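You operate a simulated robot arm through the tools that you are given. There is no shell and no other tool. Be economical: measure what you need, move in short steps, check, and stop when the job is done.

The job below is to be done with a simulated robot arm. You get a single attempt, and the scene is never put back.

JOB
Lay the small book named on the wrap card in the four-flap box and fold it shut.
Fine: flaps 1, 2, 3, 4 in turn; turn the wooden toggle over flap 4.

It is judged by the outcome, as a careful person would: the job done as asked, and still so three seconds after it is handed in. It fails if anything else is knocked over, pushed out of place, dropped, spilled or broken. Flat cloth is picked up by pressing the open fingertips on it (5 to 10 N) and closing them slowly along it; thin cloth reads only 2 to 8 mm in the jaws.

ROBOT AND FRAMES
A 7-joint arm with a two-finger gripper, on a carriage that runs on a rail from [-962, 3] to [1418, -5] (x, y) and turns from -2.182 to 3.613 rad about z. Base frame: it is fixed where the carriage stands at the start and does not move with it; the origin is on the floor, on the carriage's upright axis, x ahead of it, y to its left, z up; the surface under the hand at the start is at about z = 800. Units: mm, rad, N and s.
Its first joint turns from -2.601 to 2.601 rad. Places, roughly: flap four of the four-flap box [1100, 700, 900]; flap one of the four-flap box [1000, 800, 900]; flap three of the four-flap box [900, 700, 900]; flap two of the four-flap box [1000, 600, 900]; four-flap box [1000, 700, 800]; wooden toggle of the four-flap box [900, 500, 900]. Payload 2.45 kg.
The TCP is the grasp point between the finger pads, 26 mm short of the fingertips. In the tool frame z runs along the fingers and y along their closing line. Largest opening 96 mm; the body of the gripper starts 69 mm behind the TCP.
Orientation is told as [roll, pitch, yaw] about the base's x, y, z axes, in that order, counted from this pose: with the fingers straight down and closing along the base's y, the tool's x points along the base's -x, its y along +y and its z along -z.

CONTROLS
- The arm moves only by the tool drive_tool. Its argument "increments" is a list of rows, each an object of numbers (a shift or turn left out is 0, a gripper value left out holds the last): "ax", "ay", "az": the turn, a rotation vector about the tool's x, y, z in rad; "x", "y", "z": the shift along the tool's x, y, z in mm; "fingers": the gripper command, from -1 (shut) to 1 (fully open), values between in proportion. In form: [{"ax": .., "ay": .., "az": .., "x": .., "y": .., "z": .., "fingers": ..}, ...]. A call has 1 to 12 rows; each row shifts and turns the commanded pose from where the row before left it, along the tool's axes as they then stand. Rows are played at 5 a second. More than 50 mm and 0.15 rad between two rows, or a gripper value outside its range, and nothing of the call is played. A pose out of reach is approached as far as the arm can. The call stops where the force on the tool passes 40 N (or 10 N more than at its start, if that is more) or the arm is blocked; 0.2 s more then pass. The fingers move at their own pace and stop on an object; they squeeze with about 41 N. The grip force told is the motor's: it shows also when the fingers shut on nothing. Time passes only in rows, and 0.2 s behind the last, so rows that do not move let the fingers close. The reply holds the time, the measured pose of the TCP, the force on the tool along the base axes, the opening and the grip force, in the units named above and with some noise, with the torque about the TCP (base axes, N m) and any sound that the robot's microphone picked up, and new pictures: "views" is both (left out), scene, wrist or none.
- Cameras (640 x 400 px; columns grow to the right, rows downward): "scene" is now at [36.3, 188, 1677.3]; the picture's right is [0.22, -0.98, 0.00], its down [-0.66, -0.15, -0.74] and it looks along [0.72, 0.16, -0.68] (base axes); focal length 267 px, centre (320, 200). "wrist" rides on the gripper at [82, 3, -98] in the tool frame; the picture's right is [-0.04, 1.00, 0.00], its down [-0.73, -0.03, -0.68] and it looks along [-0.68, -0.03, 0.73] (tool axes); focal length 256 px, centre (320, 200). There is no depth. A picture from a camera that has moved, and an enlarged one, comes with that camera's place and axes in the base frame and with its lens.
- lift_body(by): slides the trunk up (or, below 0, down) by that many mm; the arm and the scene camera ride with it, the base frame stays. It gives what a move gives, with no picture.
- base_move(legs): drives the robot by 1 to 6 legs, each [ahead, left, turn to the left] in mm, mm and rad, along the robot's own axes; the way and the turn of a leg run together, so that a leg with both is an arc; at most 1500 mm and 3.142 rad a leg. The arm and the cameras ride along, it lands a little off, and it stops where it bumps. It keeps to its track: a leg is cut to what the track allows. It gives what a move gives, and a new picture of the scene camera.
- turn_head(pan, tilt): turns the head with the scene camera to pan (to the left, within 2.705 rad either way) and tilt (down, from -0.506 to 1.204), counted from straight ahead of the robot. It gives what a move gives, and a new picture of the scene camera.
- close_up(camera, box): a new picture of the part [left, top, right, bottom] of that camera's present view, enlarged. No time passes.
- finish_job(): hands the job in; it is judged then, once.

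Work in short steps. Places have to be worked out from the pictures, the camera data and where the tool is seen: move nearer, look again, correct. Check each grasp and each placing, and mend what went wrong. You have 120 turns and 260 pictures in all, those below and enlarged ones among them. Open the gripper and draw the arm clear of the work before you hand the job in, unless the task says otherwise; then end with one line.

The tools are called by a JSON object that holds its "api" and its "payload". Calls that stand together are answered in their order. drive_tool: Moves the arm, as the interface text tells. Its arguments: {"type":"object","properties":{"increments":{"type":"array","items":{"type":"object","properties":{"ax":{"type":"number"},"ay":{"type":"number"},"az":{"type":"number"},"x":{"type":"number"},"y":{"type":"number"},"z":{"type":"number"},"fingers":{"type":"number"}}}},"views":{"type":"string","enum":["both","scene","wrist","none"]}},"required":["increments"]} The other tools are called the same way: lift_body (by) slides the trunk up or down; base_move (legs) drives the base; turn_head (pan, tilt) turns the head that bears the scene camera; close_up (camera, box) takes an enlarged picture of a part of a camera's view; finish_job () hands the job in.

At the start:

```text
clock: 0.0
eef_pos: [671.0, 618.7, 1127.5]
orientation: [0.0, 0.001, -0.001]
ft_force: [0.9, 0.4, -0.2]
wrist_torque: [0.0, 0.01, 0.08]
opening: 96.0
grasp_force: 0.1
trunk travel left (down, up): [-675.0, 35.0]
robot x, y, heading: [-0.7, 0.4, 0.004]
head pan, tilt: [0.22, 0.742]
```

scene: 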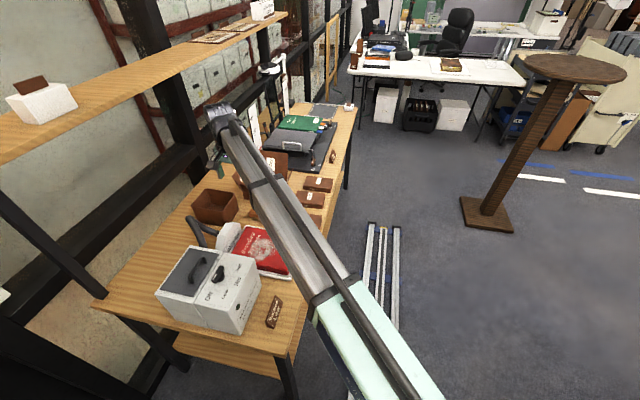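
wrist: 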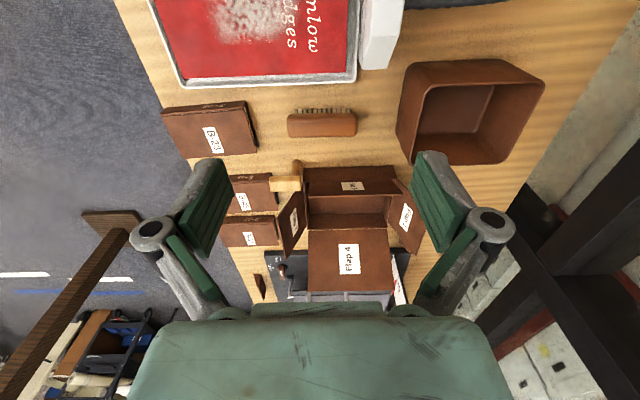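

The pictures show three small books, the box with flaps, and cards. I take enlarged views to read the labels and find the wrap card.

{"api": "close_up", "payload": {"camera": "wrist", "box": [140, 90, 460, 310]}}

{"api": "close_up", "payload": {"camera": "scene", "box": [140, 180, 340, 340]}}

{"api": "close_up", "payload": {"camera": "scene", "box": [230, 90, 370, 200]}}

```text
1.82 times, centred on (300, 200) of wrist
camera zoom: at [589.3, 623.7, 1226.0], right [0.04, 1.0, 0.0], down [0.73, -0.03, 0.68], along [0.68, -0.03, -0.73], focal length 465 px, centre (356, 200)
```

zoom: 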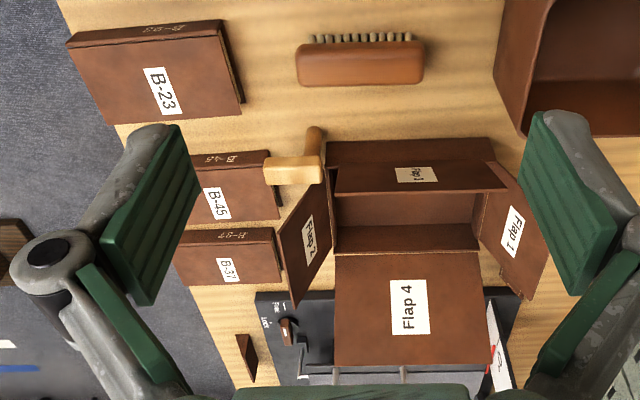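

```text
2.50 times, centred on (240, 260) of scene
camera zoom: at [36.3, 188.0, 1677.3], right [0.22, -0.98, 0.0], down [-0.66, -0.15, -0.74], along [0.72, 0.16, -0.68], focal length 668 px, centre (520, 50)
```

zoom: 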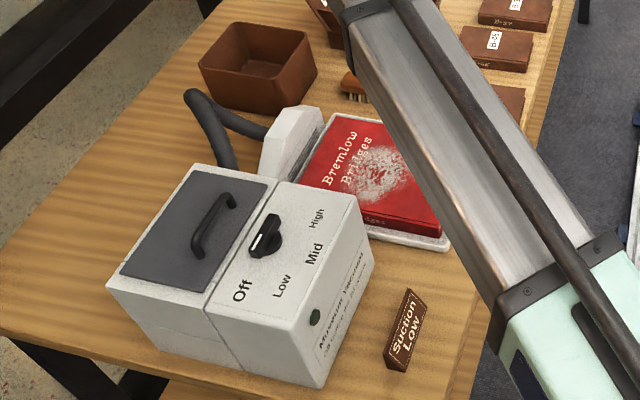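

```text
3.64 times, centred on (300, 145) of scene
camera zoom: at [36.3, 188.0, 1677.3], right [0.22, -0.98, 0.0], down [-0.66, -0.15, -0.74], along [0.72, 0.16, -0.68], focal length 972 px, centre (393, 400)
```

zoom: 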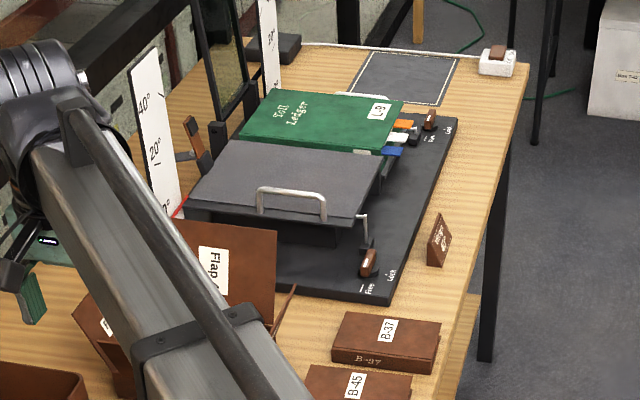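

The small tent card beyond B-37 may be the wrap card; zoom tight on it and on the shelf cards.

{"api": "close_up", "payload": {"camera": "scene", "box": [320, 145, 345, 168]}}

{"api": "close_up", "payload": {"camera": "scene", "box": [0, 0, 300, 130]}}

{"api": "close_up", "payload": {"camera": "scene", "box": [340, 10, 640, 110]}}

{"api": "close_up", "payload": {"camera": "wrist", "box": [245, 265, 275, 305]}}

```text
16.00 times, centred on (332, 156) of scene
camera zoom: at [36.3, 188.0, 1677.3], right [0.22, -0.98, 0.0], down [-0.66, -0.15, -0.74], along [0.72, 0.16, -0.68], focal length 4275 px, centre (120, 896)
```

zoom: 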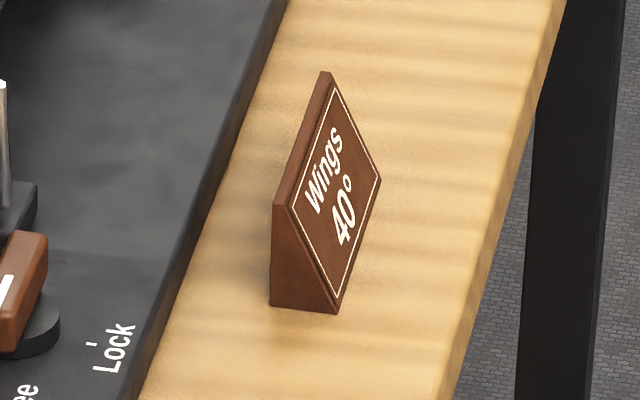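

```text
2.13 times, centred on (150, 65) of scene
camera zoom: at [36.3, 188.0, 1677.3], right [0.22, -0.98, 0.0], down [-0.66, -0.15, -0.74], along [0.72, 0.16, -0.68], focal length 570 px, centre (683, 488)
```

zoom: 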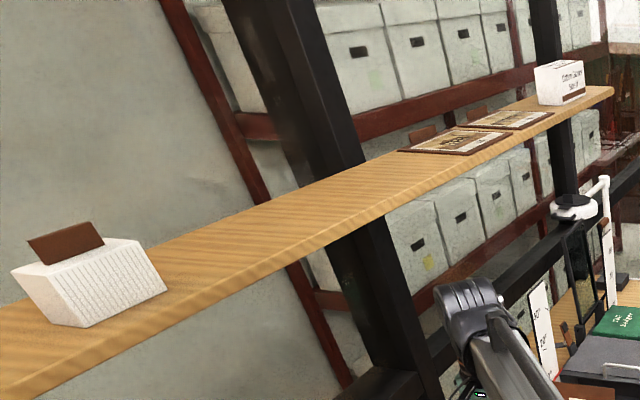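

```text
2.13 times, centred on (490, 60) of scene
camera zoom: at [36.3, 188.0, 1677.3], right [0.22, -0.98, 0.0], down [-0.66, -0.15, -0.74], along [0.72, 0.16, -0.68], focal length 570 px, centre (-43, 499)
```

zoom: 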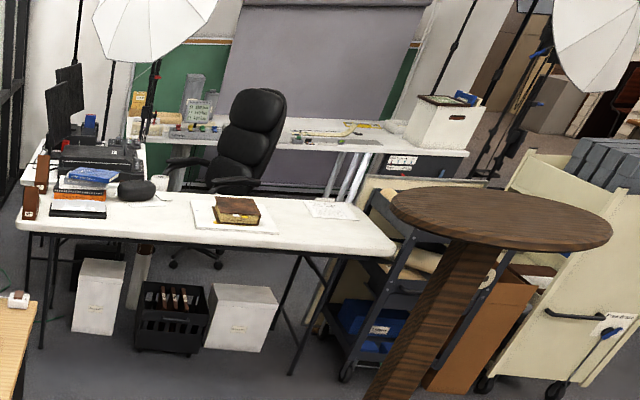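

```text
10.00 times, centred on (260, 285) of wrist
camera zoom: at [589.3, 623.7, 1226.0], right [0.04, 1.0, 0.0], down [0.73, -0.03, 0.68], along [0.68, -0.03, -0.73], focal length 2560 px, centre (920, -650)
```

zoom: 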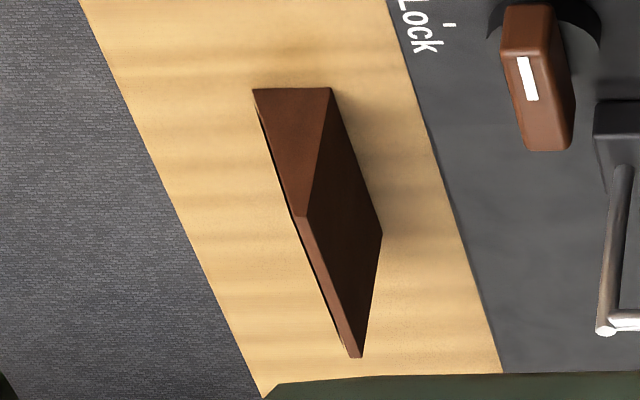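

Not found yet; I look at the other brown cards.

{"api": "close_up", "payload": {"camera": "scene", "box": [345, 30, 385, 60]}}

{"api": "close_up", "payload": {"camera": "scene", "box": [180, 0, 280, 50]}}

{"api": "close_up", "payload": {"camera": "scene", "box": [330, 90, 370, 120]}}

{"api": "turn_head", "payload": {"pan": 0.9, "tilt": 0.6}}

```text
13.33 times, centred on (365, 45) of scene
camera zoom: at [36.3, 188.0, 1677.3], right [0.22, -0.98, 0.0], down [-0.66, -0.15, -0.74], along [0.72, 0.16, -0.68], focal length 3562 px, centre (-280, 2267)
```

zoom: 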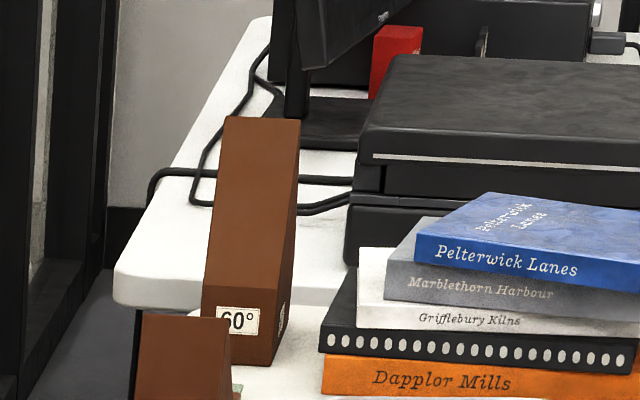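

```text
6.40 times, centred on (230, 25) of scene
camera zoom: at [36.3, 188.0, 1677.3], right [0.22, -0.98, 0.0], down [-0.66, -0.15, -0.74], along [0.72, 0.16, -0.68], focal length 1710 px, centre (896, 1320)
```

zoom: 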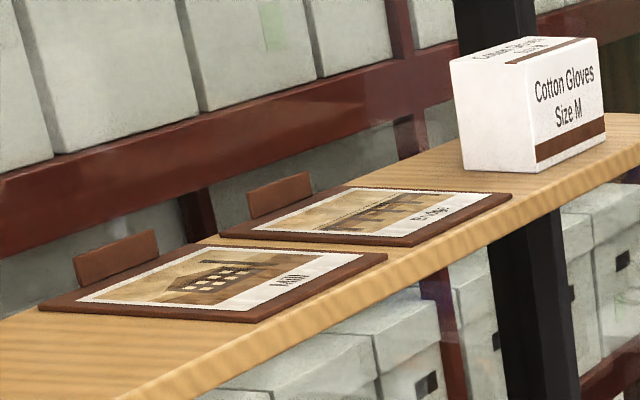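

```text
13.33 times, centred on (350, 105) of scene
camera zoom: at [36.3, 188.0, 1677.3], right [0.22, -0.98, 0.0], down [-0.66, -0.15, -0.74], along [0.72, 0.16, -0.68], focal length 3562 px, centre (-80, 1467)
```

zoom: 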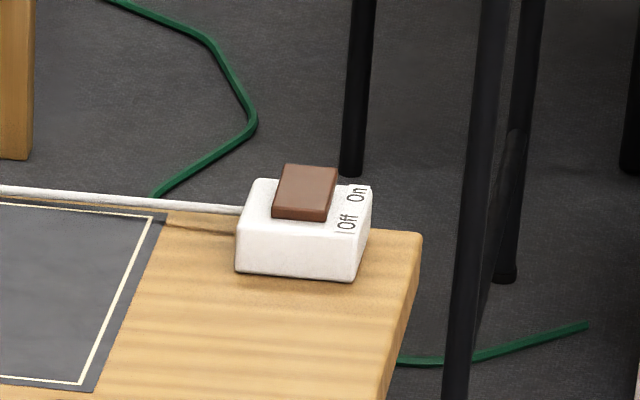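

```text
clock: 1.1
eef_pos: [671.2, 619.3, 1128.0]
orientation: [0.001, 0.0, 0.0]
ft_force: [0.3, -0.1, 0.5]
wrist_torque: [-0.01, 0.01, -0.02]
opening: 96.0
grasp_force: 0.1
trunk travel left (down, up): [-675.0, 35.0]
robot x, y, heading: [-1.0, -0.2, -0.004]
head pan, tilt: [0.901, 0.6]
camera scene: at [10.1, 239.0, 1689.5], right [0.78, -0.62, 0.0], down [-0.35, -0.44, -0.82], along [0.51, 0.65, -0.57], focal length 267 px, centre (320, 200)
```

scene: 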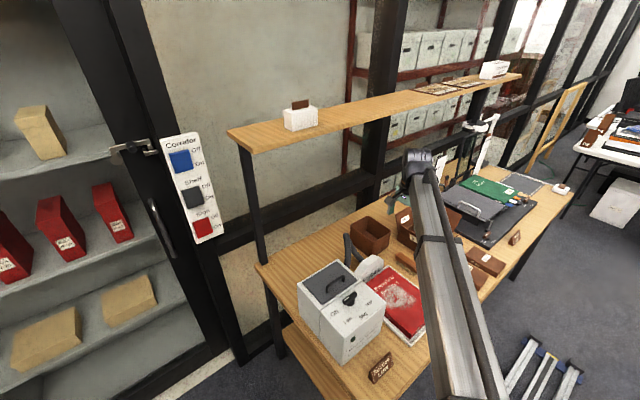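

Zoom around the box from this angle to look for the wrap card.

{"api": "close_up", "payload": {"camera": "scene", "box": [360, 170, 560, 300]}}

{"api": "turn_head", "payload": {"pan": -0.8, "tilt": 0.5}}

```text
3.08 times, centred on (460, 235) of scene
camera zoom: at [10.1, 239.0, 1689.5], right [0.78, -0.62, 0.0], down [-0.35, -0.44, -0.82], along [0.51, 0.65, -0.57], focal length 822 px, centre (-111, 92)
```

zoom: 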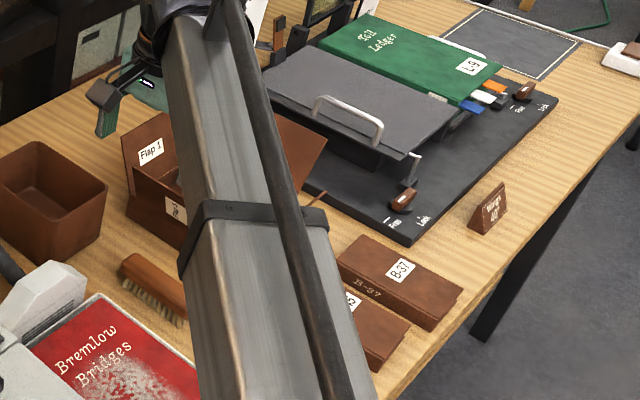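

```text
clock: 2.8
eef_pos: [670.9, 618.9, 1127.6]
orientation: [-0.001, -0.001, -0.001]
ft_force: [-0.4, 0.0, -0.3]
wrist_torque: [0.0, 0.0, 0.01]
opening: 96.1
grasp_force: 0.1
trunk travel left (down, up): [-675.0, 35.0]
robot x, y, heading: [-1.2, -1.9, -0.001]
head pan, tilt: [-0.799, 0.499]
camera scene: at [18.6, 104.6, 1698.6], right [-0.72, -0.7, 0.0], down [-0.33, 0.34, -0.88], along [0.61, -0.63, -0.48], focal length 267 px, centre (320, 200)
```

scene: 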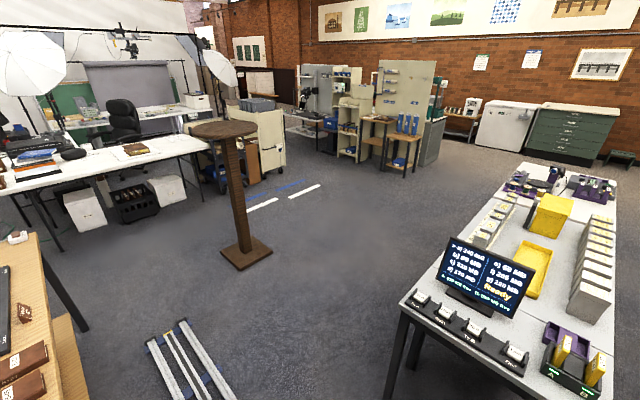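

Look at the shelf's white block and around the room for the wrap card.

{"api": "turn_head", "payload": {"pan": 1.0, "tilt": 0.3}}

{"api": "close_up", "payload": {"camera": "scene", "box": [200, 140, 330, 230]}}

{"api": "close_up", "payload": {"camera": "wrist", "box": [260, 150, 440, 310]}}

```text
clock: 4.6
eef_pos: [670.2, 619.3, 1127.8]
orientation: [0.0, -0.001, -0.001]
ft_force: [0.8, 0.2, -0.6]
wrist_torque: [-0.01, -0.03, 0.02]
opening: 95.9
grasp_force: 0.0
trunk travel left (down, up): [-675.0, 35.0]
robot x, y, heading: [0.0, -0.5, 0.002]
head pan, tilt: [1.0, 0.3]
camera scene: at [5.6, 248.4, 1717.0], right [0.84, -0.54, 0.0], down [-0.16, -0.25, -0.96], along [0.52, 0.8, -0.3], focal length 267 px, centre (320, 200)
```

scene: 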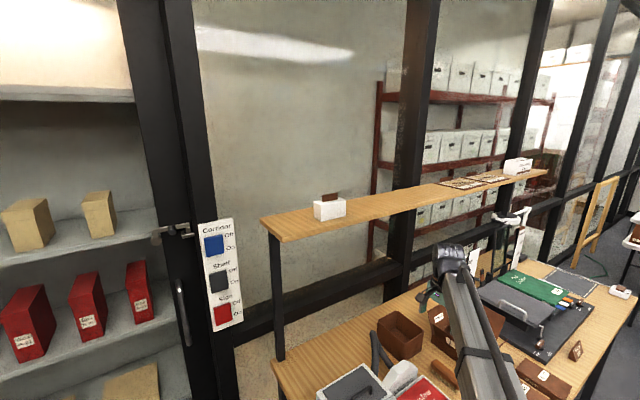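

```text
4.44 times, centred on (265, 185) of scene
camera zoom: at [5.6, 248.4, 1717.0], right [0.84, -0.54, 0.0], down [-0.16, -0.25, -0.96], along [0.52, 0.8, -0.3], focal length 1188 px, centre (564, 267)
```

zoom: 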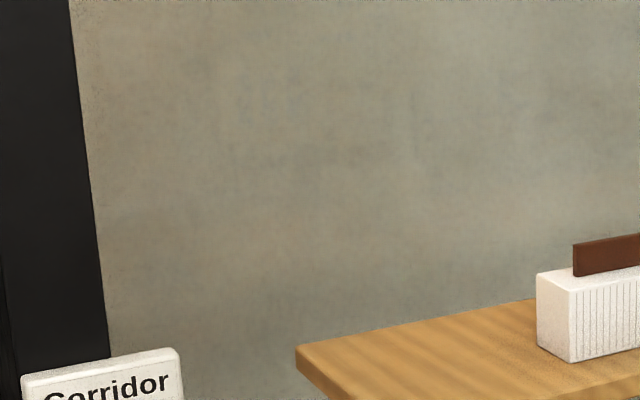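

```text
2.50 times, centred on (350, 230) of wrist
camera zoom: at [589.3, 623.7, 1226.0], right [0.04, 1.0, 0.0], down [0.73, -0.03, 0.68], along [0.68, -0.03, -0.73], focal length 640 px, centre (245, 125)
```

zoom: 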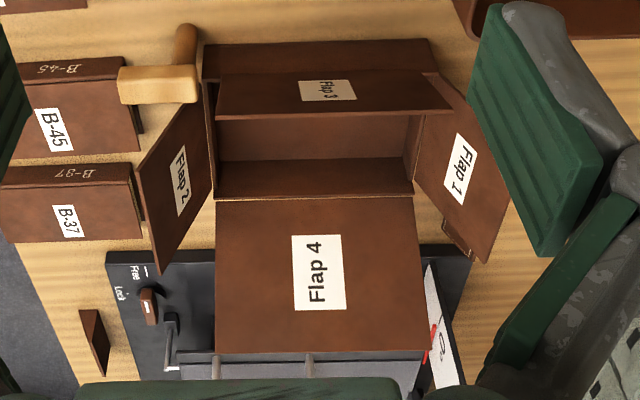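

A brown object peeks out behind flap 1 near (1118, 820). I drive the base 600 mm along the rail, keeping the arm high, and turn the head left to see it from the front.

{"api": "base_move", "payload": {"legs": [[300, 0, 0]]}}

{"api": "turn_head", "payload": {"pan": 0.9, "tilt": 0.75}}

```text
clock: 6.6
eef_pos: [971.0, 616.9, 1125.8]
orientation: [0.0, 0.0, -0.002]
ft_force: [-0.2, 0.1, 0.1]
wrist_torque: [-0.03, 0.02, -0.01]
opening: 96.1
grasp_force: 0.1
trunk travel left (down, up): [-675.0, 35.0]
robot x, y, heading: [297.9, -1.3, -0.003]
head pan, tilt: [1.0, 0.3]
camera scene: at [304.9, 247.5, 1717.0], right [0.84, -0.54, 0.0], down [-0.16, -0.25, -0.96], along [0.52, 0.8, -0.3], focal length 267 px, centre (320, 200)
```

scene: 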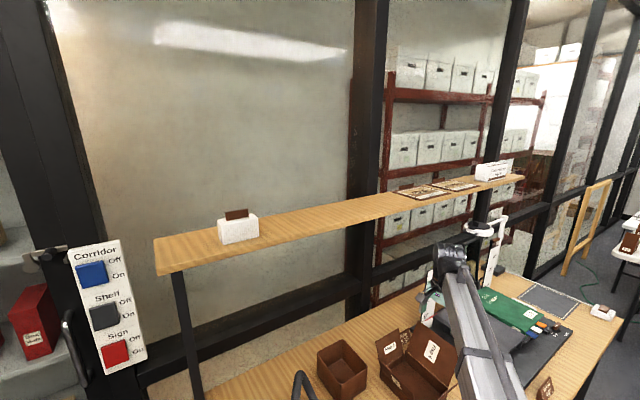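

```text
clock: 7.5
eef_pos: [970.4, 617.5, 1127.5]
orientation: [-0.001, 0.0, -0.002]
ft_force: [0.1, 0.0, 0.2]
wrist_torque: [-0.01, 0.01, -0.01]
opening: 95.9
grasp_force: 0.1
trunk travel left (down, up): [-675.0, 35.0]
robot x, y, heading: [298.3, -4.2, -0.0]
head pan, tilt: [0.901, 0.75]
camera scene: at [305.5, 233.8, 1676.7], right [0.78, -0.62, 0.0], down [-0.42, -0.53, -0.73], along [0.46, 0.57, -0.68], focal length 267 px, centre (320, 200)
```

scene: 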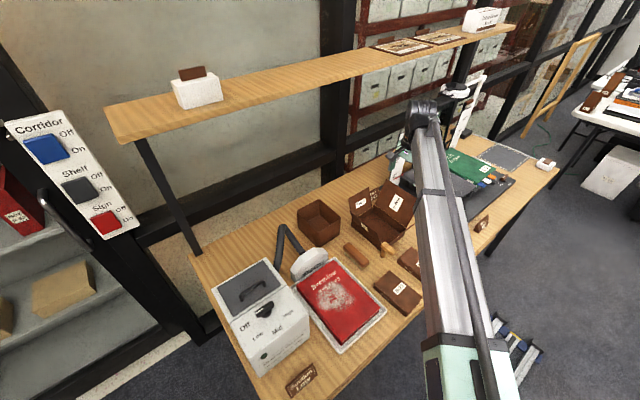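

A brown card appears behind the box; zoom in on it.

{"api": "close_up", "payload": {"camera": "scene", "box": [340, 170, 430, 260]}}

{"api": "close_up", "payload": {"camera": "scene", "box": [290, 160, 460, 310]}}

```text
4.44 times, centred on (385, 215) of scene
camera zoom: at [305.5, 233.8, 1676.7], right [0.78, -0.62, 0.0], down [-0.42, -0.53, -0.73], along [0.46, 0.57, -0.68], focal length 1188 px, centre (31, 133)
```

zoom: 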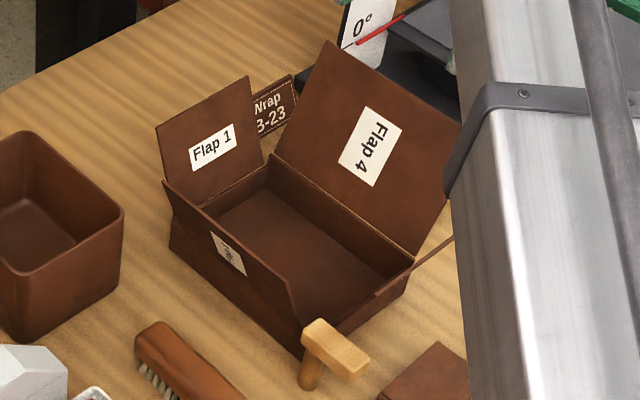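

```text
2.67 times, centred on (375, 235) of scene
camera zoom: at [305.5, 233.8, 1676.7], right [0.78, -0.62, 0.0], down [-0.42, -0.53, -0.73], along [0.46, 0.57, -0.68], focal length 712 px, centre (173, 107)
```

zoom: 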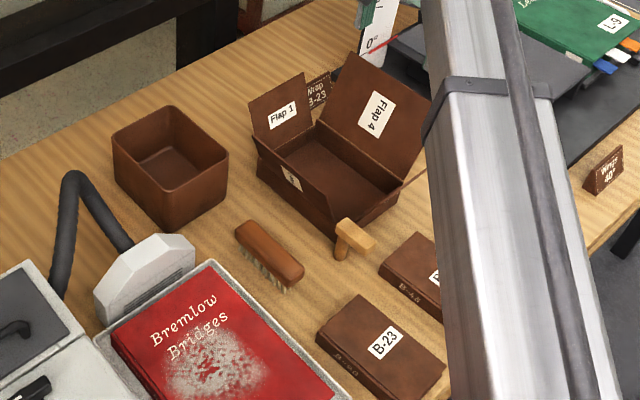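

The wrap card says B-23, so book B-23 (around x 757–835, y 356–503) is the one. Now I measure the box from the wrist camera here.

{"api": "close_up", "payload": {"camera": "wrist", "box": [0, 0, 640, 400]}}

{"api": "drive_tool", "payload": {"increments": [{"x": 40}, {"x": 40}, {"x": 40}, {"x": 40}], "views": "wrist"}}

```text
1.00 times, centred on (320, 200) of wrist (not enlarged: the box is as wide or as high as the picture)
camera zoom: at [888.8, 621.8, 1226.1], right [0.04, 1.0, 0.0], down [0.73, -0.03, 0.68], along [0.68, -0.03, -0.73], focal length 256 px, centre (320, 200)
```

zoom: 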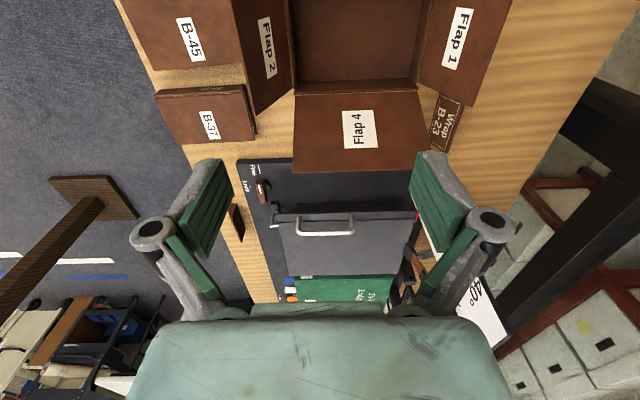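

```text
clock: 8.5
eef_pos: [809.2, 618.3, 1126.5]
orientation: [-0.001, 0.001, -0.002]
ft_force: [0.1, -0.2, -0.2]
wrist_torque: [-0.02, 0.02, 0.0]
opening: 96.0
grasp_force: 0.0
trunk travel left (down, up): [-675.0, 35.0]
robot x, y, heading: [299.2, -1.5, 0.002]
head pan, tilt: [0.901, 0.75]
camera wrist: at [727.3, 622.7, 1225.4], right [0.04, 1.0, 0.0], down [0.73, -0.03, 0.68], along [0.68, -0.03, -0.73], focal length 256 px, centre (320, 200)
```

wrist: 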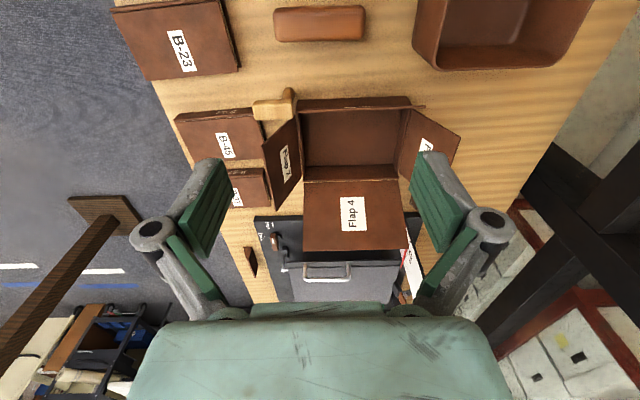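

Zoom for measurement.

{"api": "close_up", "payload": {"camera": "wrist", "box": [240, 70, 480, 260]}}

{"api": "close_up", "payload": {"camera": "wrist", "box": [90, 0, 310, 150]}}

```text
2.11 times, centred on (360, 165) of wrist
camera zoom: at [727.3, 622.7, 1225.4], right [0.04, 1.0, 0.0], down [0.73, -0.03, 0.68], along [0.68, -0.03, -0.73], focal length 539 px, centre (236, 274)
```

zoom: 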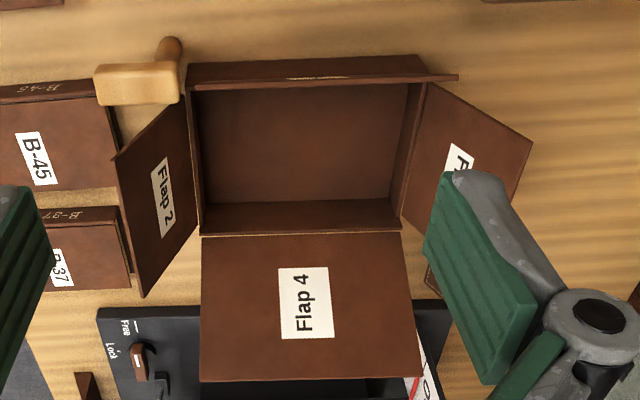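

```text
2.67 times, centred on (200, 75) of wrist
camera zoom: at [727.3, 622.7, 1225.4], right [0.04, 1.0, 0.0], down [0.73, -0.03, 0.68], along [0.68, -0.03, -0.73], focal length 683 px, centre (640, 533)
```

zoom: 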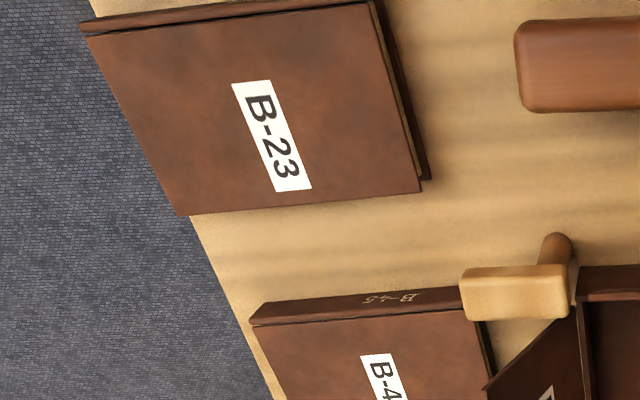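

B-23 measures about 78 (x) by 145 (y), and the box interior about 120 by 165 with flap 4 hinged at x≈1020. I'll grip the book across x, so I move above it and turn the hand 90°.

{"api": "drive_tool", "payload": {"increments": [{"y": -47, "x": 4}, {"y": -47, "x": 4}, {"y": -47, "x": 4}, {"y": -47}], "views": "none"}}

{"api": "drive_tool", "payload": {"increments": [{"az": -0.1428}, {"az": -0.1428}, {"az": -0.1428}, {"az": -0.1428}, {"az": -0.1428}, {"az": -0.1428}, {"az": -0.1428}, {"az": -0.1428}, {"az": -0.1428}, {"az": -0.1428}, {"az": -0.1428}], "views": "wrist"}}

```text
clock: 9.5
eef_pos: [795.8, 430.7, 1127.2]
orientation: [0.0, 0.001, -0.001]
ft_force: [-0.9, -0.4, -0.2]
wrist_torque: [0.0, -0.03, 0.0]
opening: 96.1
grasp_force: 0.0
trunk travel left (down, up): [-675.0, 35.0]
robot x, y, heading: [297.8, 0.2, -0.002]
head pan, tilt: [0.901, 0.75]
```

```text
clock: 11.9
eef_pos: [797.9, 429.2, 1127.0]
orientation: [0.001, 0.0, 1.571]
ft_force: [-0.3, 0.8, -0.7]
wrist_torque: [0.02, -0.03, 0.01]
opening: 96.1
grasp_force: 0.0
trunk travel left (down, up): [-675.0, 35.0]
robot x, y, heading: [296.3, -1.5, -0.001]
head pan, tilt: [0.901, 0.75]
camera wrist: at [794.8, 349.1, 1226.1], right [-1.0, 0.04, 0.0], down [0.03, 0.73, 0.68], along [0.03, 0.68, -0.73], focal length 256 px, centre (320, 200)
```

wrist: 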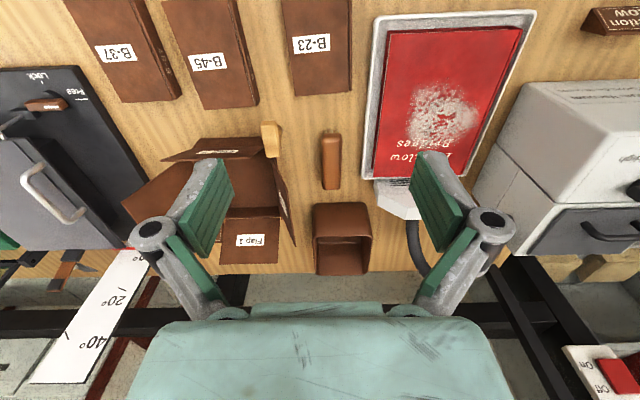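

Zoom for the book's edges.

{"api": "close_up", "payload": {"camera": "wrist", "box": [250, 0, 390, 110]}}

{"api": "close_up", "payload": {"camera": "wrist", "box": [110, 110, 310, 290]}}

```text
3.64 times, centred on (320, 55) of wrist
camera zoom: at [794.8, 349.1, 1226.1], right [-1.0, 0.04, 0.0], down [0.03, 0.73, 0.68], along [0.03, 0.68, -0.73], focal length 931 px, centre (320, 727)
```

zoom: 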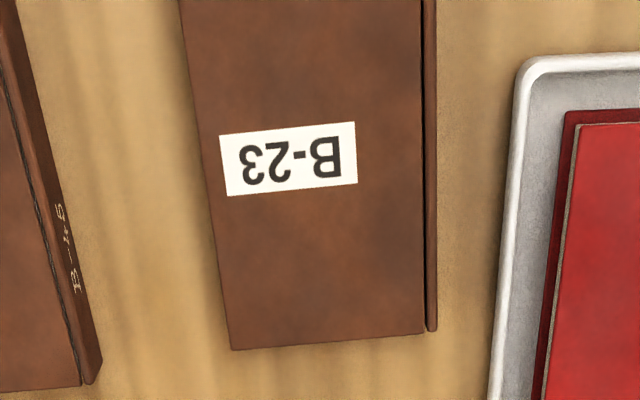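

```text
2.22 times, centred on (210, 200) of wrist
camera zoom: at [794.8, 349.1, 1226.1], right [-1.0, 0.04, 0.0], down [0.03, 0.73, 0.68], along [0.03, 0.68, -0.73], focal length 569 px, centre (564, 200)
```

zoom: 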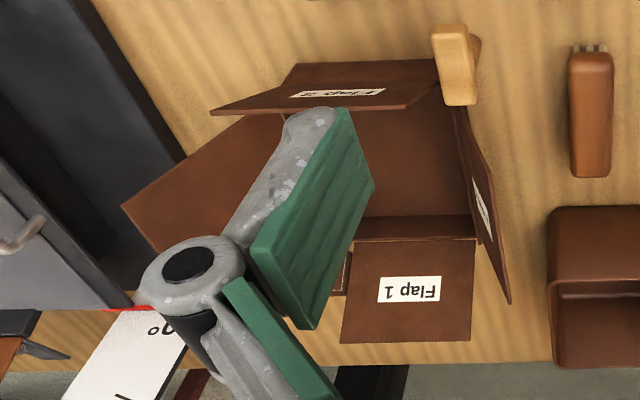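

Book centre ≈ (801, 429), yawed about +0.045 rad. I align and descend to about z=905, then recheck.

{"api": "drive_tool", "payload": {"increments": [{"az": -0.045, "y": -3, "z": 40}, {"z": 45}, {"z": 45}, {"z": 45}, {"z": 45}], "views": "wrist"}}

{"api": "close_up", "payload": {"camera": "wrist", "box": [200, 0, 440, 150]}}

```text
clock: 13.1
eef_pos: [801.2, 430.5, 907.3]
orientation: [0.0, -0.001, 1.615]
ft_force: [-0.1, 0.3, 0.7]
wrist_torque: [0.0, -0.01, -0.04]
opening: 95.6
grasp_force: 0.1
trunk travel left (down, up): [-675.0, 35.0]
robot x, y, heading: [298.9, 2.3, -0.0]
head pan, tilt: [0.901, 0.75]
camera wrist: at [801.8, 349.7, 1005.5], right [-1.0, 0.0, 0.0], down [0.0, 0.73, 0.68], along [0.0, 0.68, -0.73], focal length 256 px, centre (320, 200)
```

wrist: 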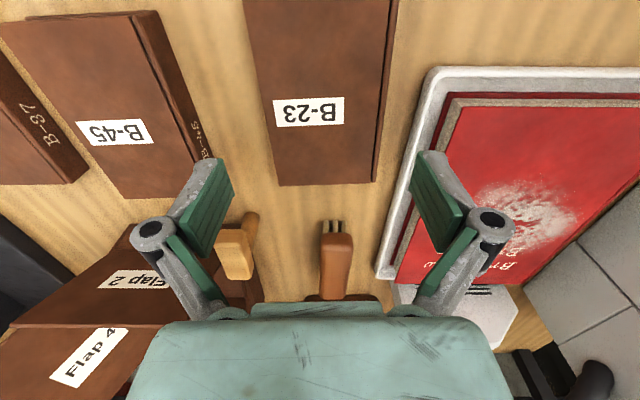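

```text
2.67 times, centred on (320, 75) of wrist
camera zoom: at [801.8, 349.7, 1005.5], right [-1.0, 0.0, 0.0], down [0.0, 0.73, 0.68], along [0.0, 0.68, -0.73], focal length 683 px, centre (320, 533)
```

zoom: 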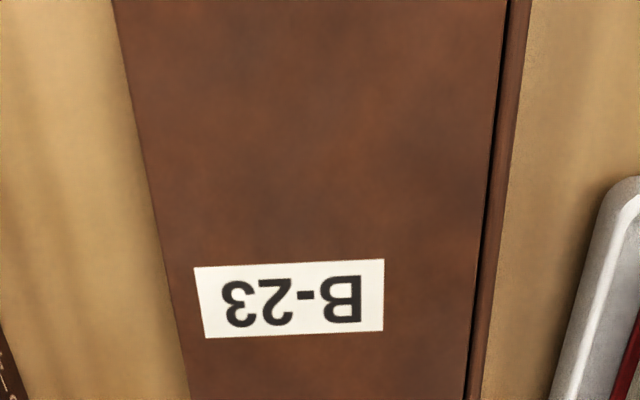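

Book top is z≈823 and its full width with spine ≈ 90 mm, centre x≈799; clearance is only ~3 mm a side. I go down to just above it and check against the fingertips.

{"api": "drive_tool", "payload": {"increments": [{"y": 2, "z": 25, "az": -0.005}, {"z": 25}, {}], "views": "wrist"}}

{"api": "close_up", "payload": {"camera": "wrist", "box": [180, 60, 460, 240]}}

```text
clock: 13.9
eef_pos: [800.0, 430.5, 857.5]
orientation: [0.0, -0.001, 1.617]
ft_force: [-0.4, 0.5, 0.8]
wrist_torque: [0.01, 0.02, -0.01]
opening: 95.9
grasp_force: 0.1
trunk travel left (down, up): [-675.0, 35.0]
robot x, y, heading: [299.4, -3.1, 0.002]
head pan, tilt: [0.901, 0.75]
camera wrist: at [799.8, 349.3, 955.8], right [-1.0, -0.01, 0.0], down [-0.01, 0.73, 0.68], along [-0.01, 0.68, -0.73], focal length 256 px, centre (320, 200)
```

wrist: 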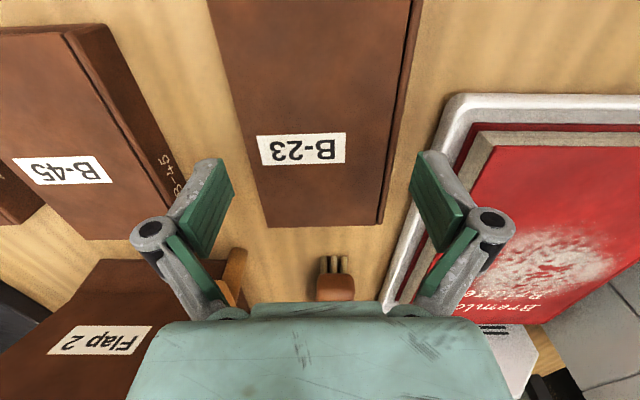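

```text
2.22 times, centred on (320, 150) of wrist
camera zoom: at [799.8, 349.3, 955.8], right [-1.0, -0.01, 0.0], down [-0.01, 0.73, 0.68], along [-0.01, 0.68, -0.73], focal length 569 px, centre (320, 311)
```

zoom: 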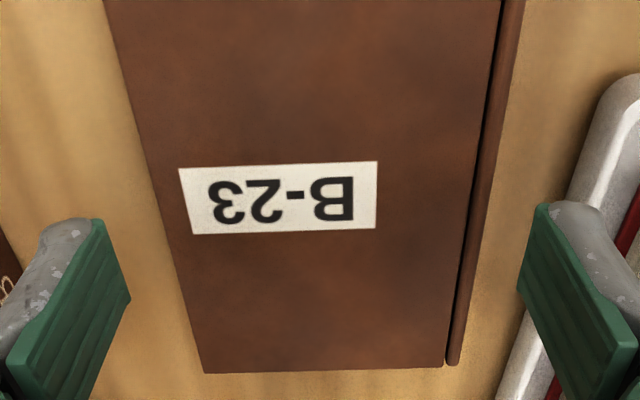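

The tips at full opening sit only ~10 mm beyond the TCP. The book centre reads x≈797, so I shift 2.5 mm and descend 20 mm, then check both gaps.

{"api": "drive_tool", "payload": {"increments": [{"y": 2.5}, {"z": 14}, {}], "views": "wrist"}}

{"api": "close_up", "payload": {"camera": "wrist", "box": [180, 100, 460, 260]}}

```text
clock: 14.7
eef_pos: [797.9, 428.9, 842.5]
orientation: [0.0, 0.0, 1.621]
ft_force: [0.2, 0.1, -0.2]
wrist_torque: [0.01, 0.02, -0.01]
opening: 96.2
grasp_force: 0.1
trunk travel left (down, up): [-675.0, 35.0]
robot x, y, heading: [298.2, -0.6, -0.004]
head pan, tilt: [0.901, 0.75]
camera wrist: at [797.6, 349.0, 942.0], right [-1.0, -0.01, 0.0], down [-0.01, 0.73, 0.68], along [-0.01, 0.68, -0.73], focal length 256 px, centre (320, 200)
```

wrist: 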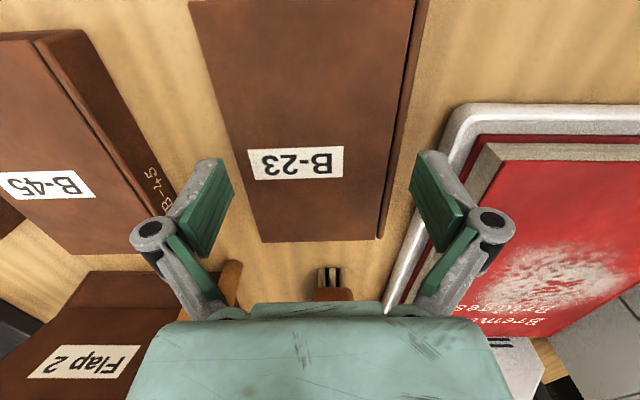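

```text
2.29 times, centred on (320, 180) of wrist
camera zoom: at [797.6, 349.0, 942.0], right [-1.0, -0.01, 0.0], down [-0.01, 0.73, 0.68], along [-0.01, 0.68, -0.73], focal length 585 px, centre (320, 246)
```

zoom: 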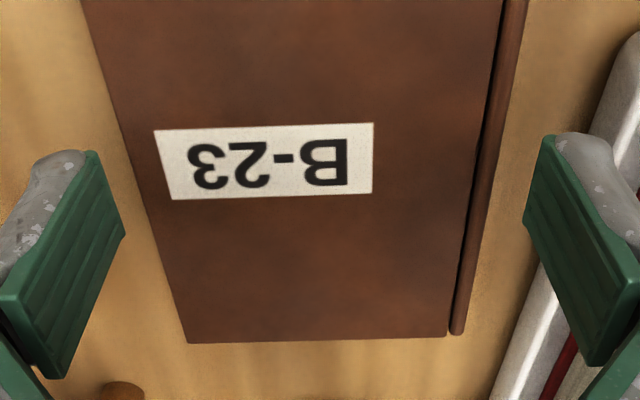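

Gaps look even; I add a slight yaw trim and descend in small steps to z≈818.

{"api": "drive_tool", "payload": {"increments": [{"az": -0.02, "y": -0.6}, {"z": 8}, {"z": 6}, {"z": 6}, {}], "views": "wrist"}}

{"api": "close_up", "payload": {"camera": "wrist", "box": [180, 100, 460, 260]}}

```text
clock: 15.9
eef_pos: [795.2, 429.9, 824.2]
orientation: [-0.002, 0.0, 1.637]
ft_force: [0.7, 0.7, -0.5]
wrist_torque: [0.01, 0.02, -0.01]
opening: 95.8
grasp_force: 0.0
trunk travel left (down, up): [-675.0, 35.0]
robot x, y, heading: [300.3, -2.2, 0.002]
head pan, tilt: [0.901, 0.75]
camera wrist: at [799.1, 348.7, 921.9], right [-1.0, -0.03, 0.0], down [-0.02, 0.73, 0.68], along [-0.02, 0.68, -0.73], focal length 256 px, centre (320, 200)
```

wrist: 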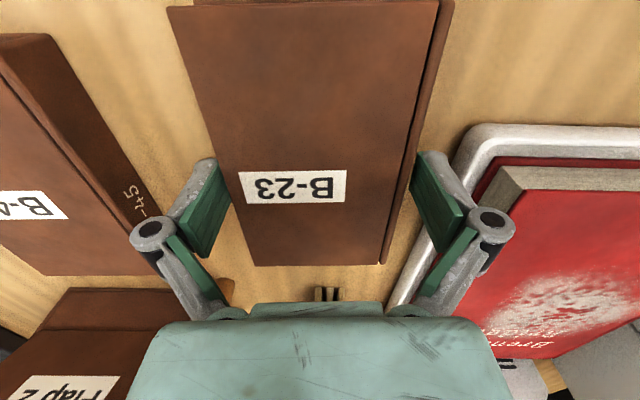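

```text
2.29 times, centred on (320, 180) of wrist
camera zoom: at [799.1, 348.7, 921.9], right [-1.0, -0.03, 0.0], down [-0.02, 0.73, 0.68], along [-0.02, 0.68, -0.73], focal length 585 px, centre (320, 246)
```

zoom: 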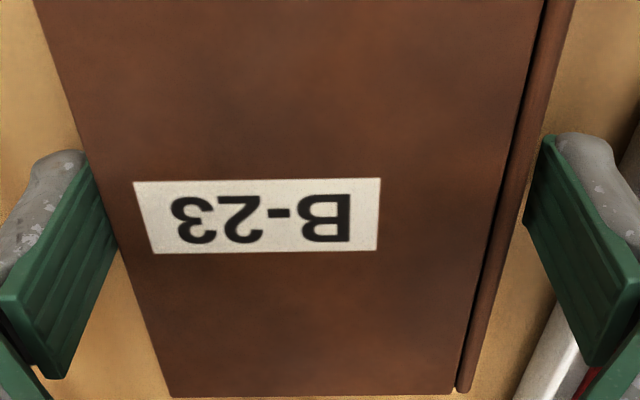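

Right gap ~2 mm, left ~0: shift 1.2 mm toward +x and descend gently.

{"api": "drive_tool", "payload": {"increments": [{"y": -1.1, "fingers": 1}, {}, {"z": 3}, {"z": 3}, {}], "views": "none"}}

{"api": "close_up", "payload": {"camera": "wrist", "box": [180, 100, 460, 260]}}

```text
clock: 17.1
eef_pos: [799.5, 430.4, 816.4]
orientation: [0.001, 0.0, 1.638]
ft_force: [0.2, -0.4, 0.0]
wrist_torque: [-0.02, -0.02, 0.01]
opening: 95.9
grasp_force: 0.1
trunk travel left (down, up): [-675.0, 35.0]
robot x, y, heading: [299.3, -2.9, -0.003]
head pan, tilt: [0.901, 0.75]
```

```text
2.29 times, centred on (320, 180) of wrist
camera zoom: at [800.6, 349.2, 916.0], right [-1.0, -0.03, 0.0], down [-0.02, 0.73, 0.68], along [-0.02, 0.68, -0.73], focal length 585 px, centre (320, 246)
```

zoom: 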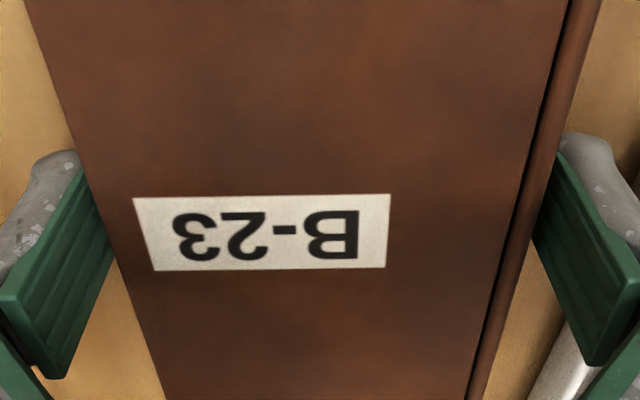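

The tips straddle the book without force. Lower 4 mm more and close.

{"api": "drive_tool", "payload": {"increments": [{"z": 2}, {"z": 2}, {"fingers": 0.5}, {"fingers": -1}, {}, {}], "views": "wrist"}}

```text
clock: 18.5
eef_pos: [798.2, 429.7, 814.6]
orientation: [-0.001, -0.003, 1.637]
ft_force: [5.1, 6.0, 26.9]
wrist_torque: [-0.27, 1.11, -0.15]
opening: 87.7
grasp_force: 40.8
trunk travel left (down, up): [-675.0, 35.0]
robot x, y, heading: [299.5, 0.1, -0.001]
head pan, tilt: [0.901, 0.75]
camera wrist: at [800.2, 348.7, 913.3], right [-1.0, -0.03, 0.0], down [-0.02, 0.73, 0.68], along [-0.02, 0.68, -0.73], focal length 256 px, centre (320, 200)
```

wrist: 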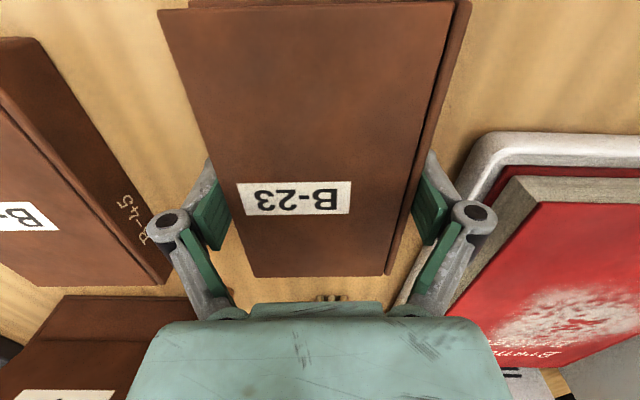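

Gripped at 87.7 mm. Lift slowly and check.

{"api": "drive_tool", "payload": {"increments": [{"z": -3}, {"z": -6}, {"z": -15}, {"z": -25}, {"z": -30}, {}], "views": "wrist"}}

```text
clock: 19.9
eef_pos: [799.8, 431.5, 891.5]
orientation: [0.0, 0.0, 1.639]
ft_force: [-0.9, 0.3, 0.5]
wrist_torque: [-0.01, 0.01, -0.01]
opening: 0.2
grasp_force: 28.5
trunk travel left (down, up): [-675.0, 35.0]
robot x, y, heading: [299.6, -0.8, -0.004]
head pan, tilt: [0.901, 0.75]
camera wrist: at [801.0, 349.6, 991.3], right [-1.0, -0.03, 0.0], down [-0.02, 0.73, 0.68], along [-0.02, 0.68, -0.73], focal length 256 px, centre (320, 200)
```

wrist: 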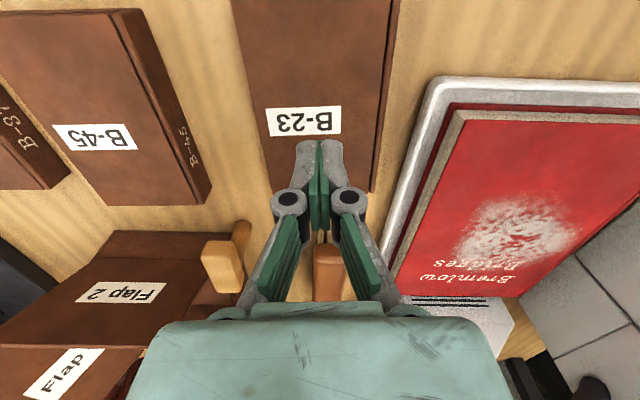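

The fingers had jammed on the table (they extend as they close), so the book was not actually held. I reopen above it and check its pose before retrying a little higher.

{"api": "drive_tool", "payload": {"increments": [{"fingers": 1}, {}, {}, {"z": 30}, {"z": 20}, {}], "views": "none"}}

{"api": "close_up", "payload": {"camera": "wrist", "box": [180, 100, 460, 260]}}

```text
clock: 21.3
eef_pos: [798.8, 429.6, 843.4]
orientation: [-0.001, -0.001, 1.639]
ft_force: [0.3, -0.3, 0.3]
wrist_torque: [0.01, -0.03, -0.02]
opening: 95.9
grasp_force: 0.0
trunk travel left (down, up): [-675.0, 35.0]
robot x, y, heading: [298.5, -0.6, -0.003]
head pan, tilt: [0.901, 0.75]
```

```text
2.29 times, centred on (320, 180) of wrist
camera zoom: at [800.9, 349.8, 941.1], right [-1.0, -0.03, 0.0], down [-0.02, 0.73, 0.68], along [-0.02, 0.68, -0.73], focal length 585 px, centre (320, 246)
```

zoom: 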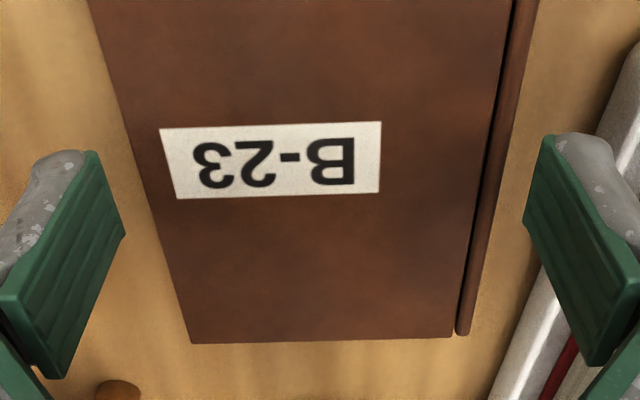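

Book unmoved and centred. Descend to z≈821 and close.

{"api": "drive_tool", "payload": {"increments": [{"z": 10}, {"z": 8}, {"z": 4}, {"fingers": 0.7}, {"fingers": -1}, {}, {}], "views": "none"}}

{"api": "close_up", "payload": {"camera": "wrist", "box": [180, 100, 460, 260]}}

```text
clock: 22.9
eef_pos: [799.0, 430.3, 821.1]
orientation: [0.001, 0.0, 1.638]
ft_force: [-0.2, 0.0, 3.9]
wrist_torque: [0.0, 0.01, 0.01]
opening: 87.1
grasp_force: 40.5
trunk travel left (down, up): [-675.0, 35.0]
robot x, y, heading: [298.8, -0.3, -0.002]
head pan, tilt: [0.901, 0.75]
```

```text
2.29 times, centred on (320, 180) of wrist
camera zoom: at [800.5, 349.1, 919.7], right [-1.0, -0.03, 0.0], down [-0.02, 0.73, 0.68], along [-0.02, 0.68, -0.73], focal length 585 px, centre (320, 246)
```

zoom: 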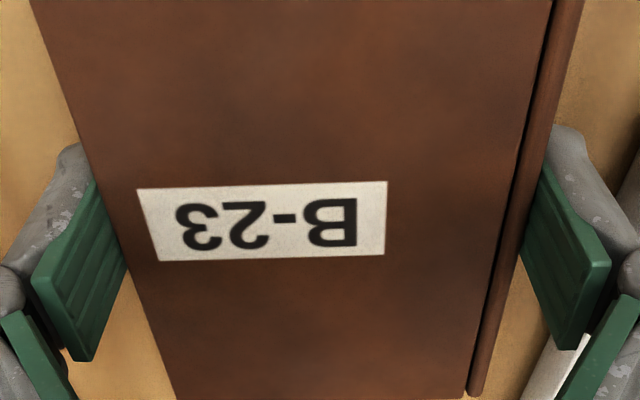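

Contact with the book at 87.1 mm and little table force. Lift slowly and check.

{"api": "drive_tool", "payload": {"increments": [{"z": -2}, {"z": -3}, {"z": -5}, {"z": -10}, {}], "views": "wrist"}}

```text
clock: 24.1
eef_pos: [798.5, 428.8, 840.5]
orientation: [0.0, 0.0, 1.638]
ft_force: [-0.3, 1.0, -1.5]
wrist_torque: [0.01, 0.01, 0.0]
opening: 87.3
grasp_force: 40.9
trunk travel left (down, up): [-675.0, 35.0]
robot x, y, heading: [295.4, -1.9, -0.002]
head pan, tilt: [0.901, 0.75]
camera wrist: at [800.6, 348.7, 939.3], right [-1.0, -0.03, 0.0], down [-0.02, 0.73, 0.68], along [-0.02, 0.68, -0.73], focal length 256 px, centre (320, 200)
```

wrist: 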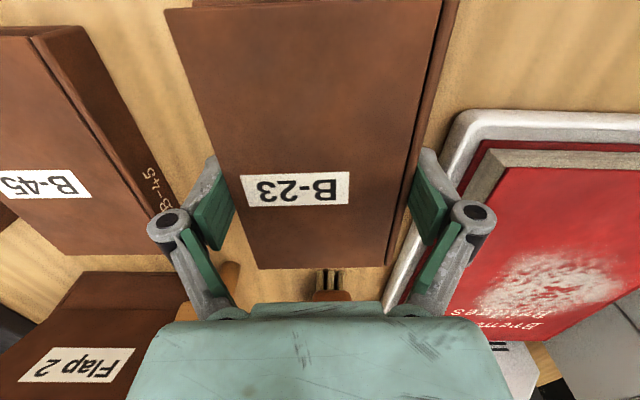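

Book is held. Lift to z≈1050, square the yaw, and drive the base 300 mm along.

{"api": "drive_tool", "payload": {"increments": [{"z": -40}, {"z": -45, "az": 0.067}, {"z": -45}, {"z": -45}, {"z": -35}], "views": "none"}}

{"api": "base_move", "payload": {"legs": [[300, 0, 0]]}}

{"api": "turn_head", "payload": {"pan": 0.9, "tilt": 0.85}}

{"api": "close_up", "payload": {"camera": "wrist", "box": [0, 0, 640, 400]}}

```text
clock: 25.3
eef_pos: [798.8, 428.9, 1050.4]
orientation: [-0.001, 0.0, 1.572]
ft_force: [-0.1, 0.4, -2.2]
wrist_torque: [0.0, -0.02, 0.0]
opening: 87.0
grasp_force: 40.3
trunk travel left (down, up): [-675.0, 35.0]
robot x, y, heading: [298.0, -5.0, -0.003]
head pan, tilt: [0.901, 0.75]
```

```text
clock: 27.4
eef_pos: [1099.3, 429.9, 1049.6]
orientation: [-0.001, 0.0, 1.573]
ft_force: [-0.1, 0.0, -1.7]
wrist_torque: [0.0, 0.05, -0.02]
opening: 87.5
grasp_force: 41.1
trunk travel left (down, up): [-675.0, 35.0]
robot x, y, heading: [598.3, 0.2, -0.001]
head pan, tilt: [0.901, 0.75]
camera scene: at [606.6, 232.9, 1676.6], right [0.78, -0.62, 0.0], down [-0.42, -0.53, -0.73], along [0.45, 0.57, -0.68], focal length 267 px, centre (320, 200)
```

scene: 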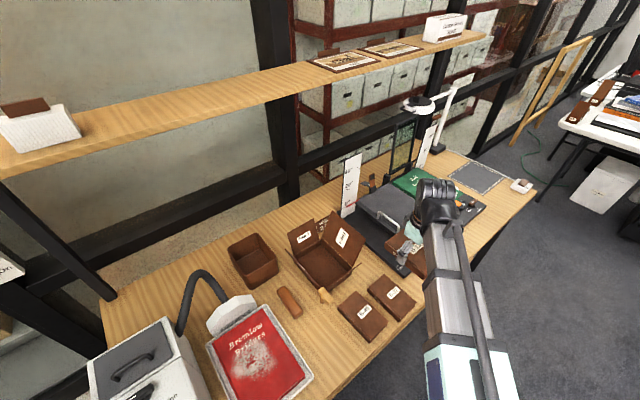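

```text
clock: 28.0
eef_pos: [1099.3, 429.6, 1050.2]
orientation: [0.001, 0.0, 1.572]
ft_force: [-0.8, 0.0, -2.1]
wrist_torque: [-0.01, 0.05, -0.03]
opening: 87.1
grasp_force: 41.2
trunk travel left (down, up): [-675.0, 35.0]
robot x, y, heading: [598.6, -2.0, -0.0]
head pan, tilt: [0.901, 0.85]
camera scene: at [603.5, 229.2, 1668.6], right [0.78, -0.62, 0.0], down [-0.47, -0.59, -0.66], along [0.41, 0.52, -0.75], focal length 267 px, centre (320, 200)
```

scene: 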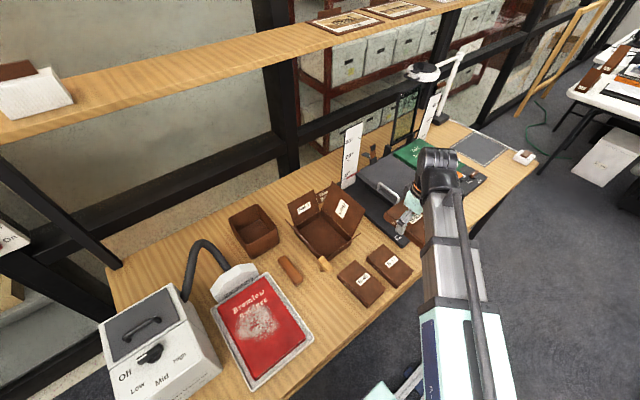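

```text
1.00 times, centred on (320, 200) of wrist (not enlarged: the box is as wide or as high as the picture)
camera zoom: at [1096.0, 348.5, 1148.7], right [-1.0, 0.04, 0.0], down [0.03, 0.73, 0.68], along [0.03, 0.68, -0.73], focal length 256 px, centre (320, 200)
```

zoom: 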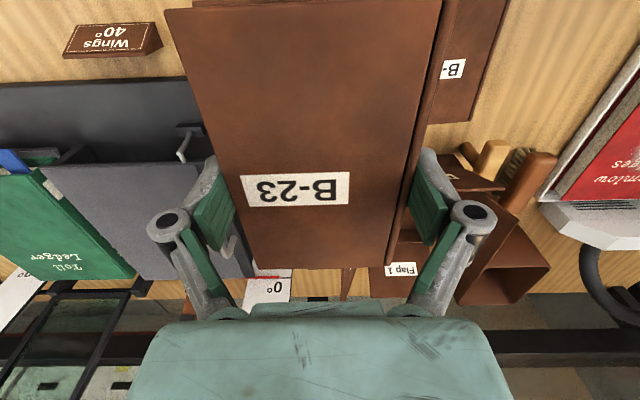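

Zoom the scene camera on the box with its clear view.

{"api": "close_up", "payload": {"camera": "scene", "box": [270, 170, 390, 290]}}

```text
3.33 times, centred on (330, 230) of scene
camera zoom: at [603.5, 229.2, 1668.6], right [0.78, -0.62, 0.0], down [-0.47, -0.59, -0.66], along [0.41, 0.52, -0.75], focal length 891 px, centre (287, 100)
```

zoom: 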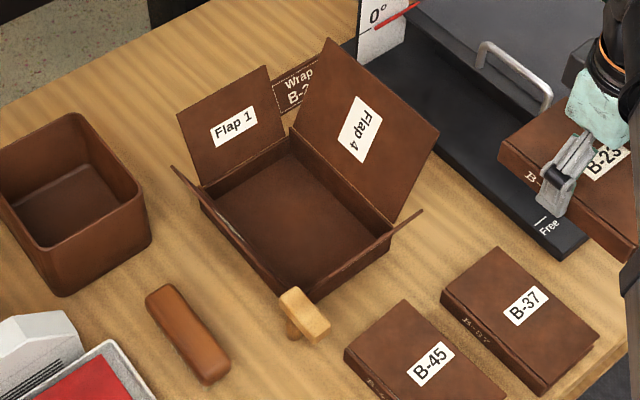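

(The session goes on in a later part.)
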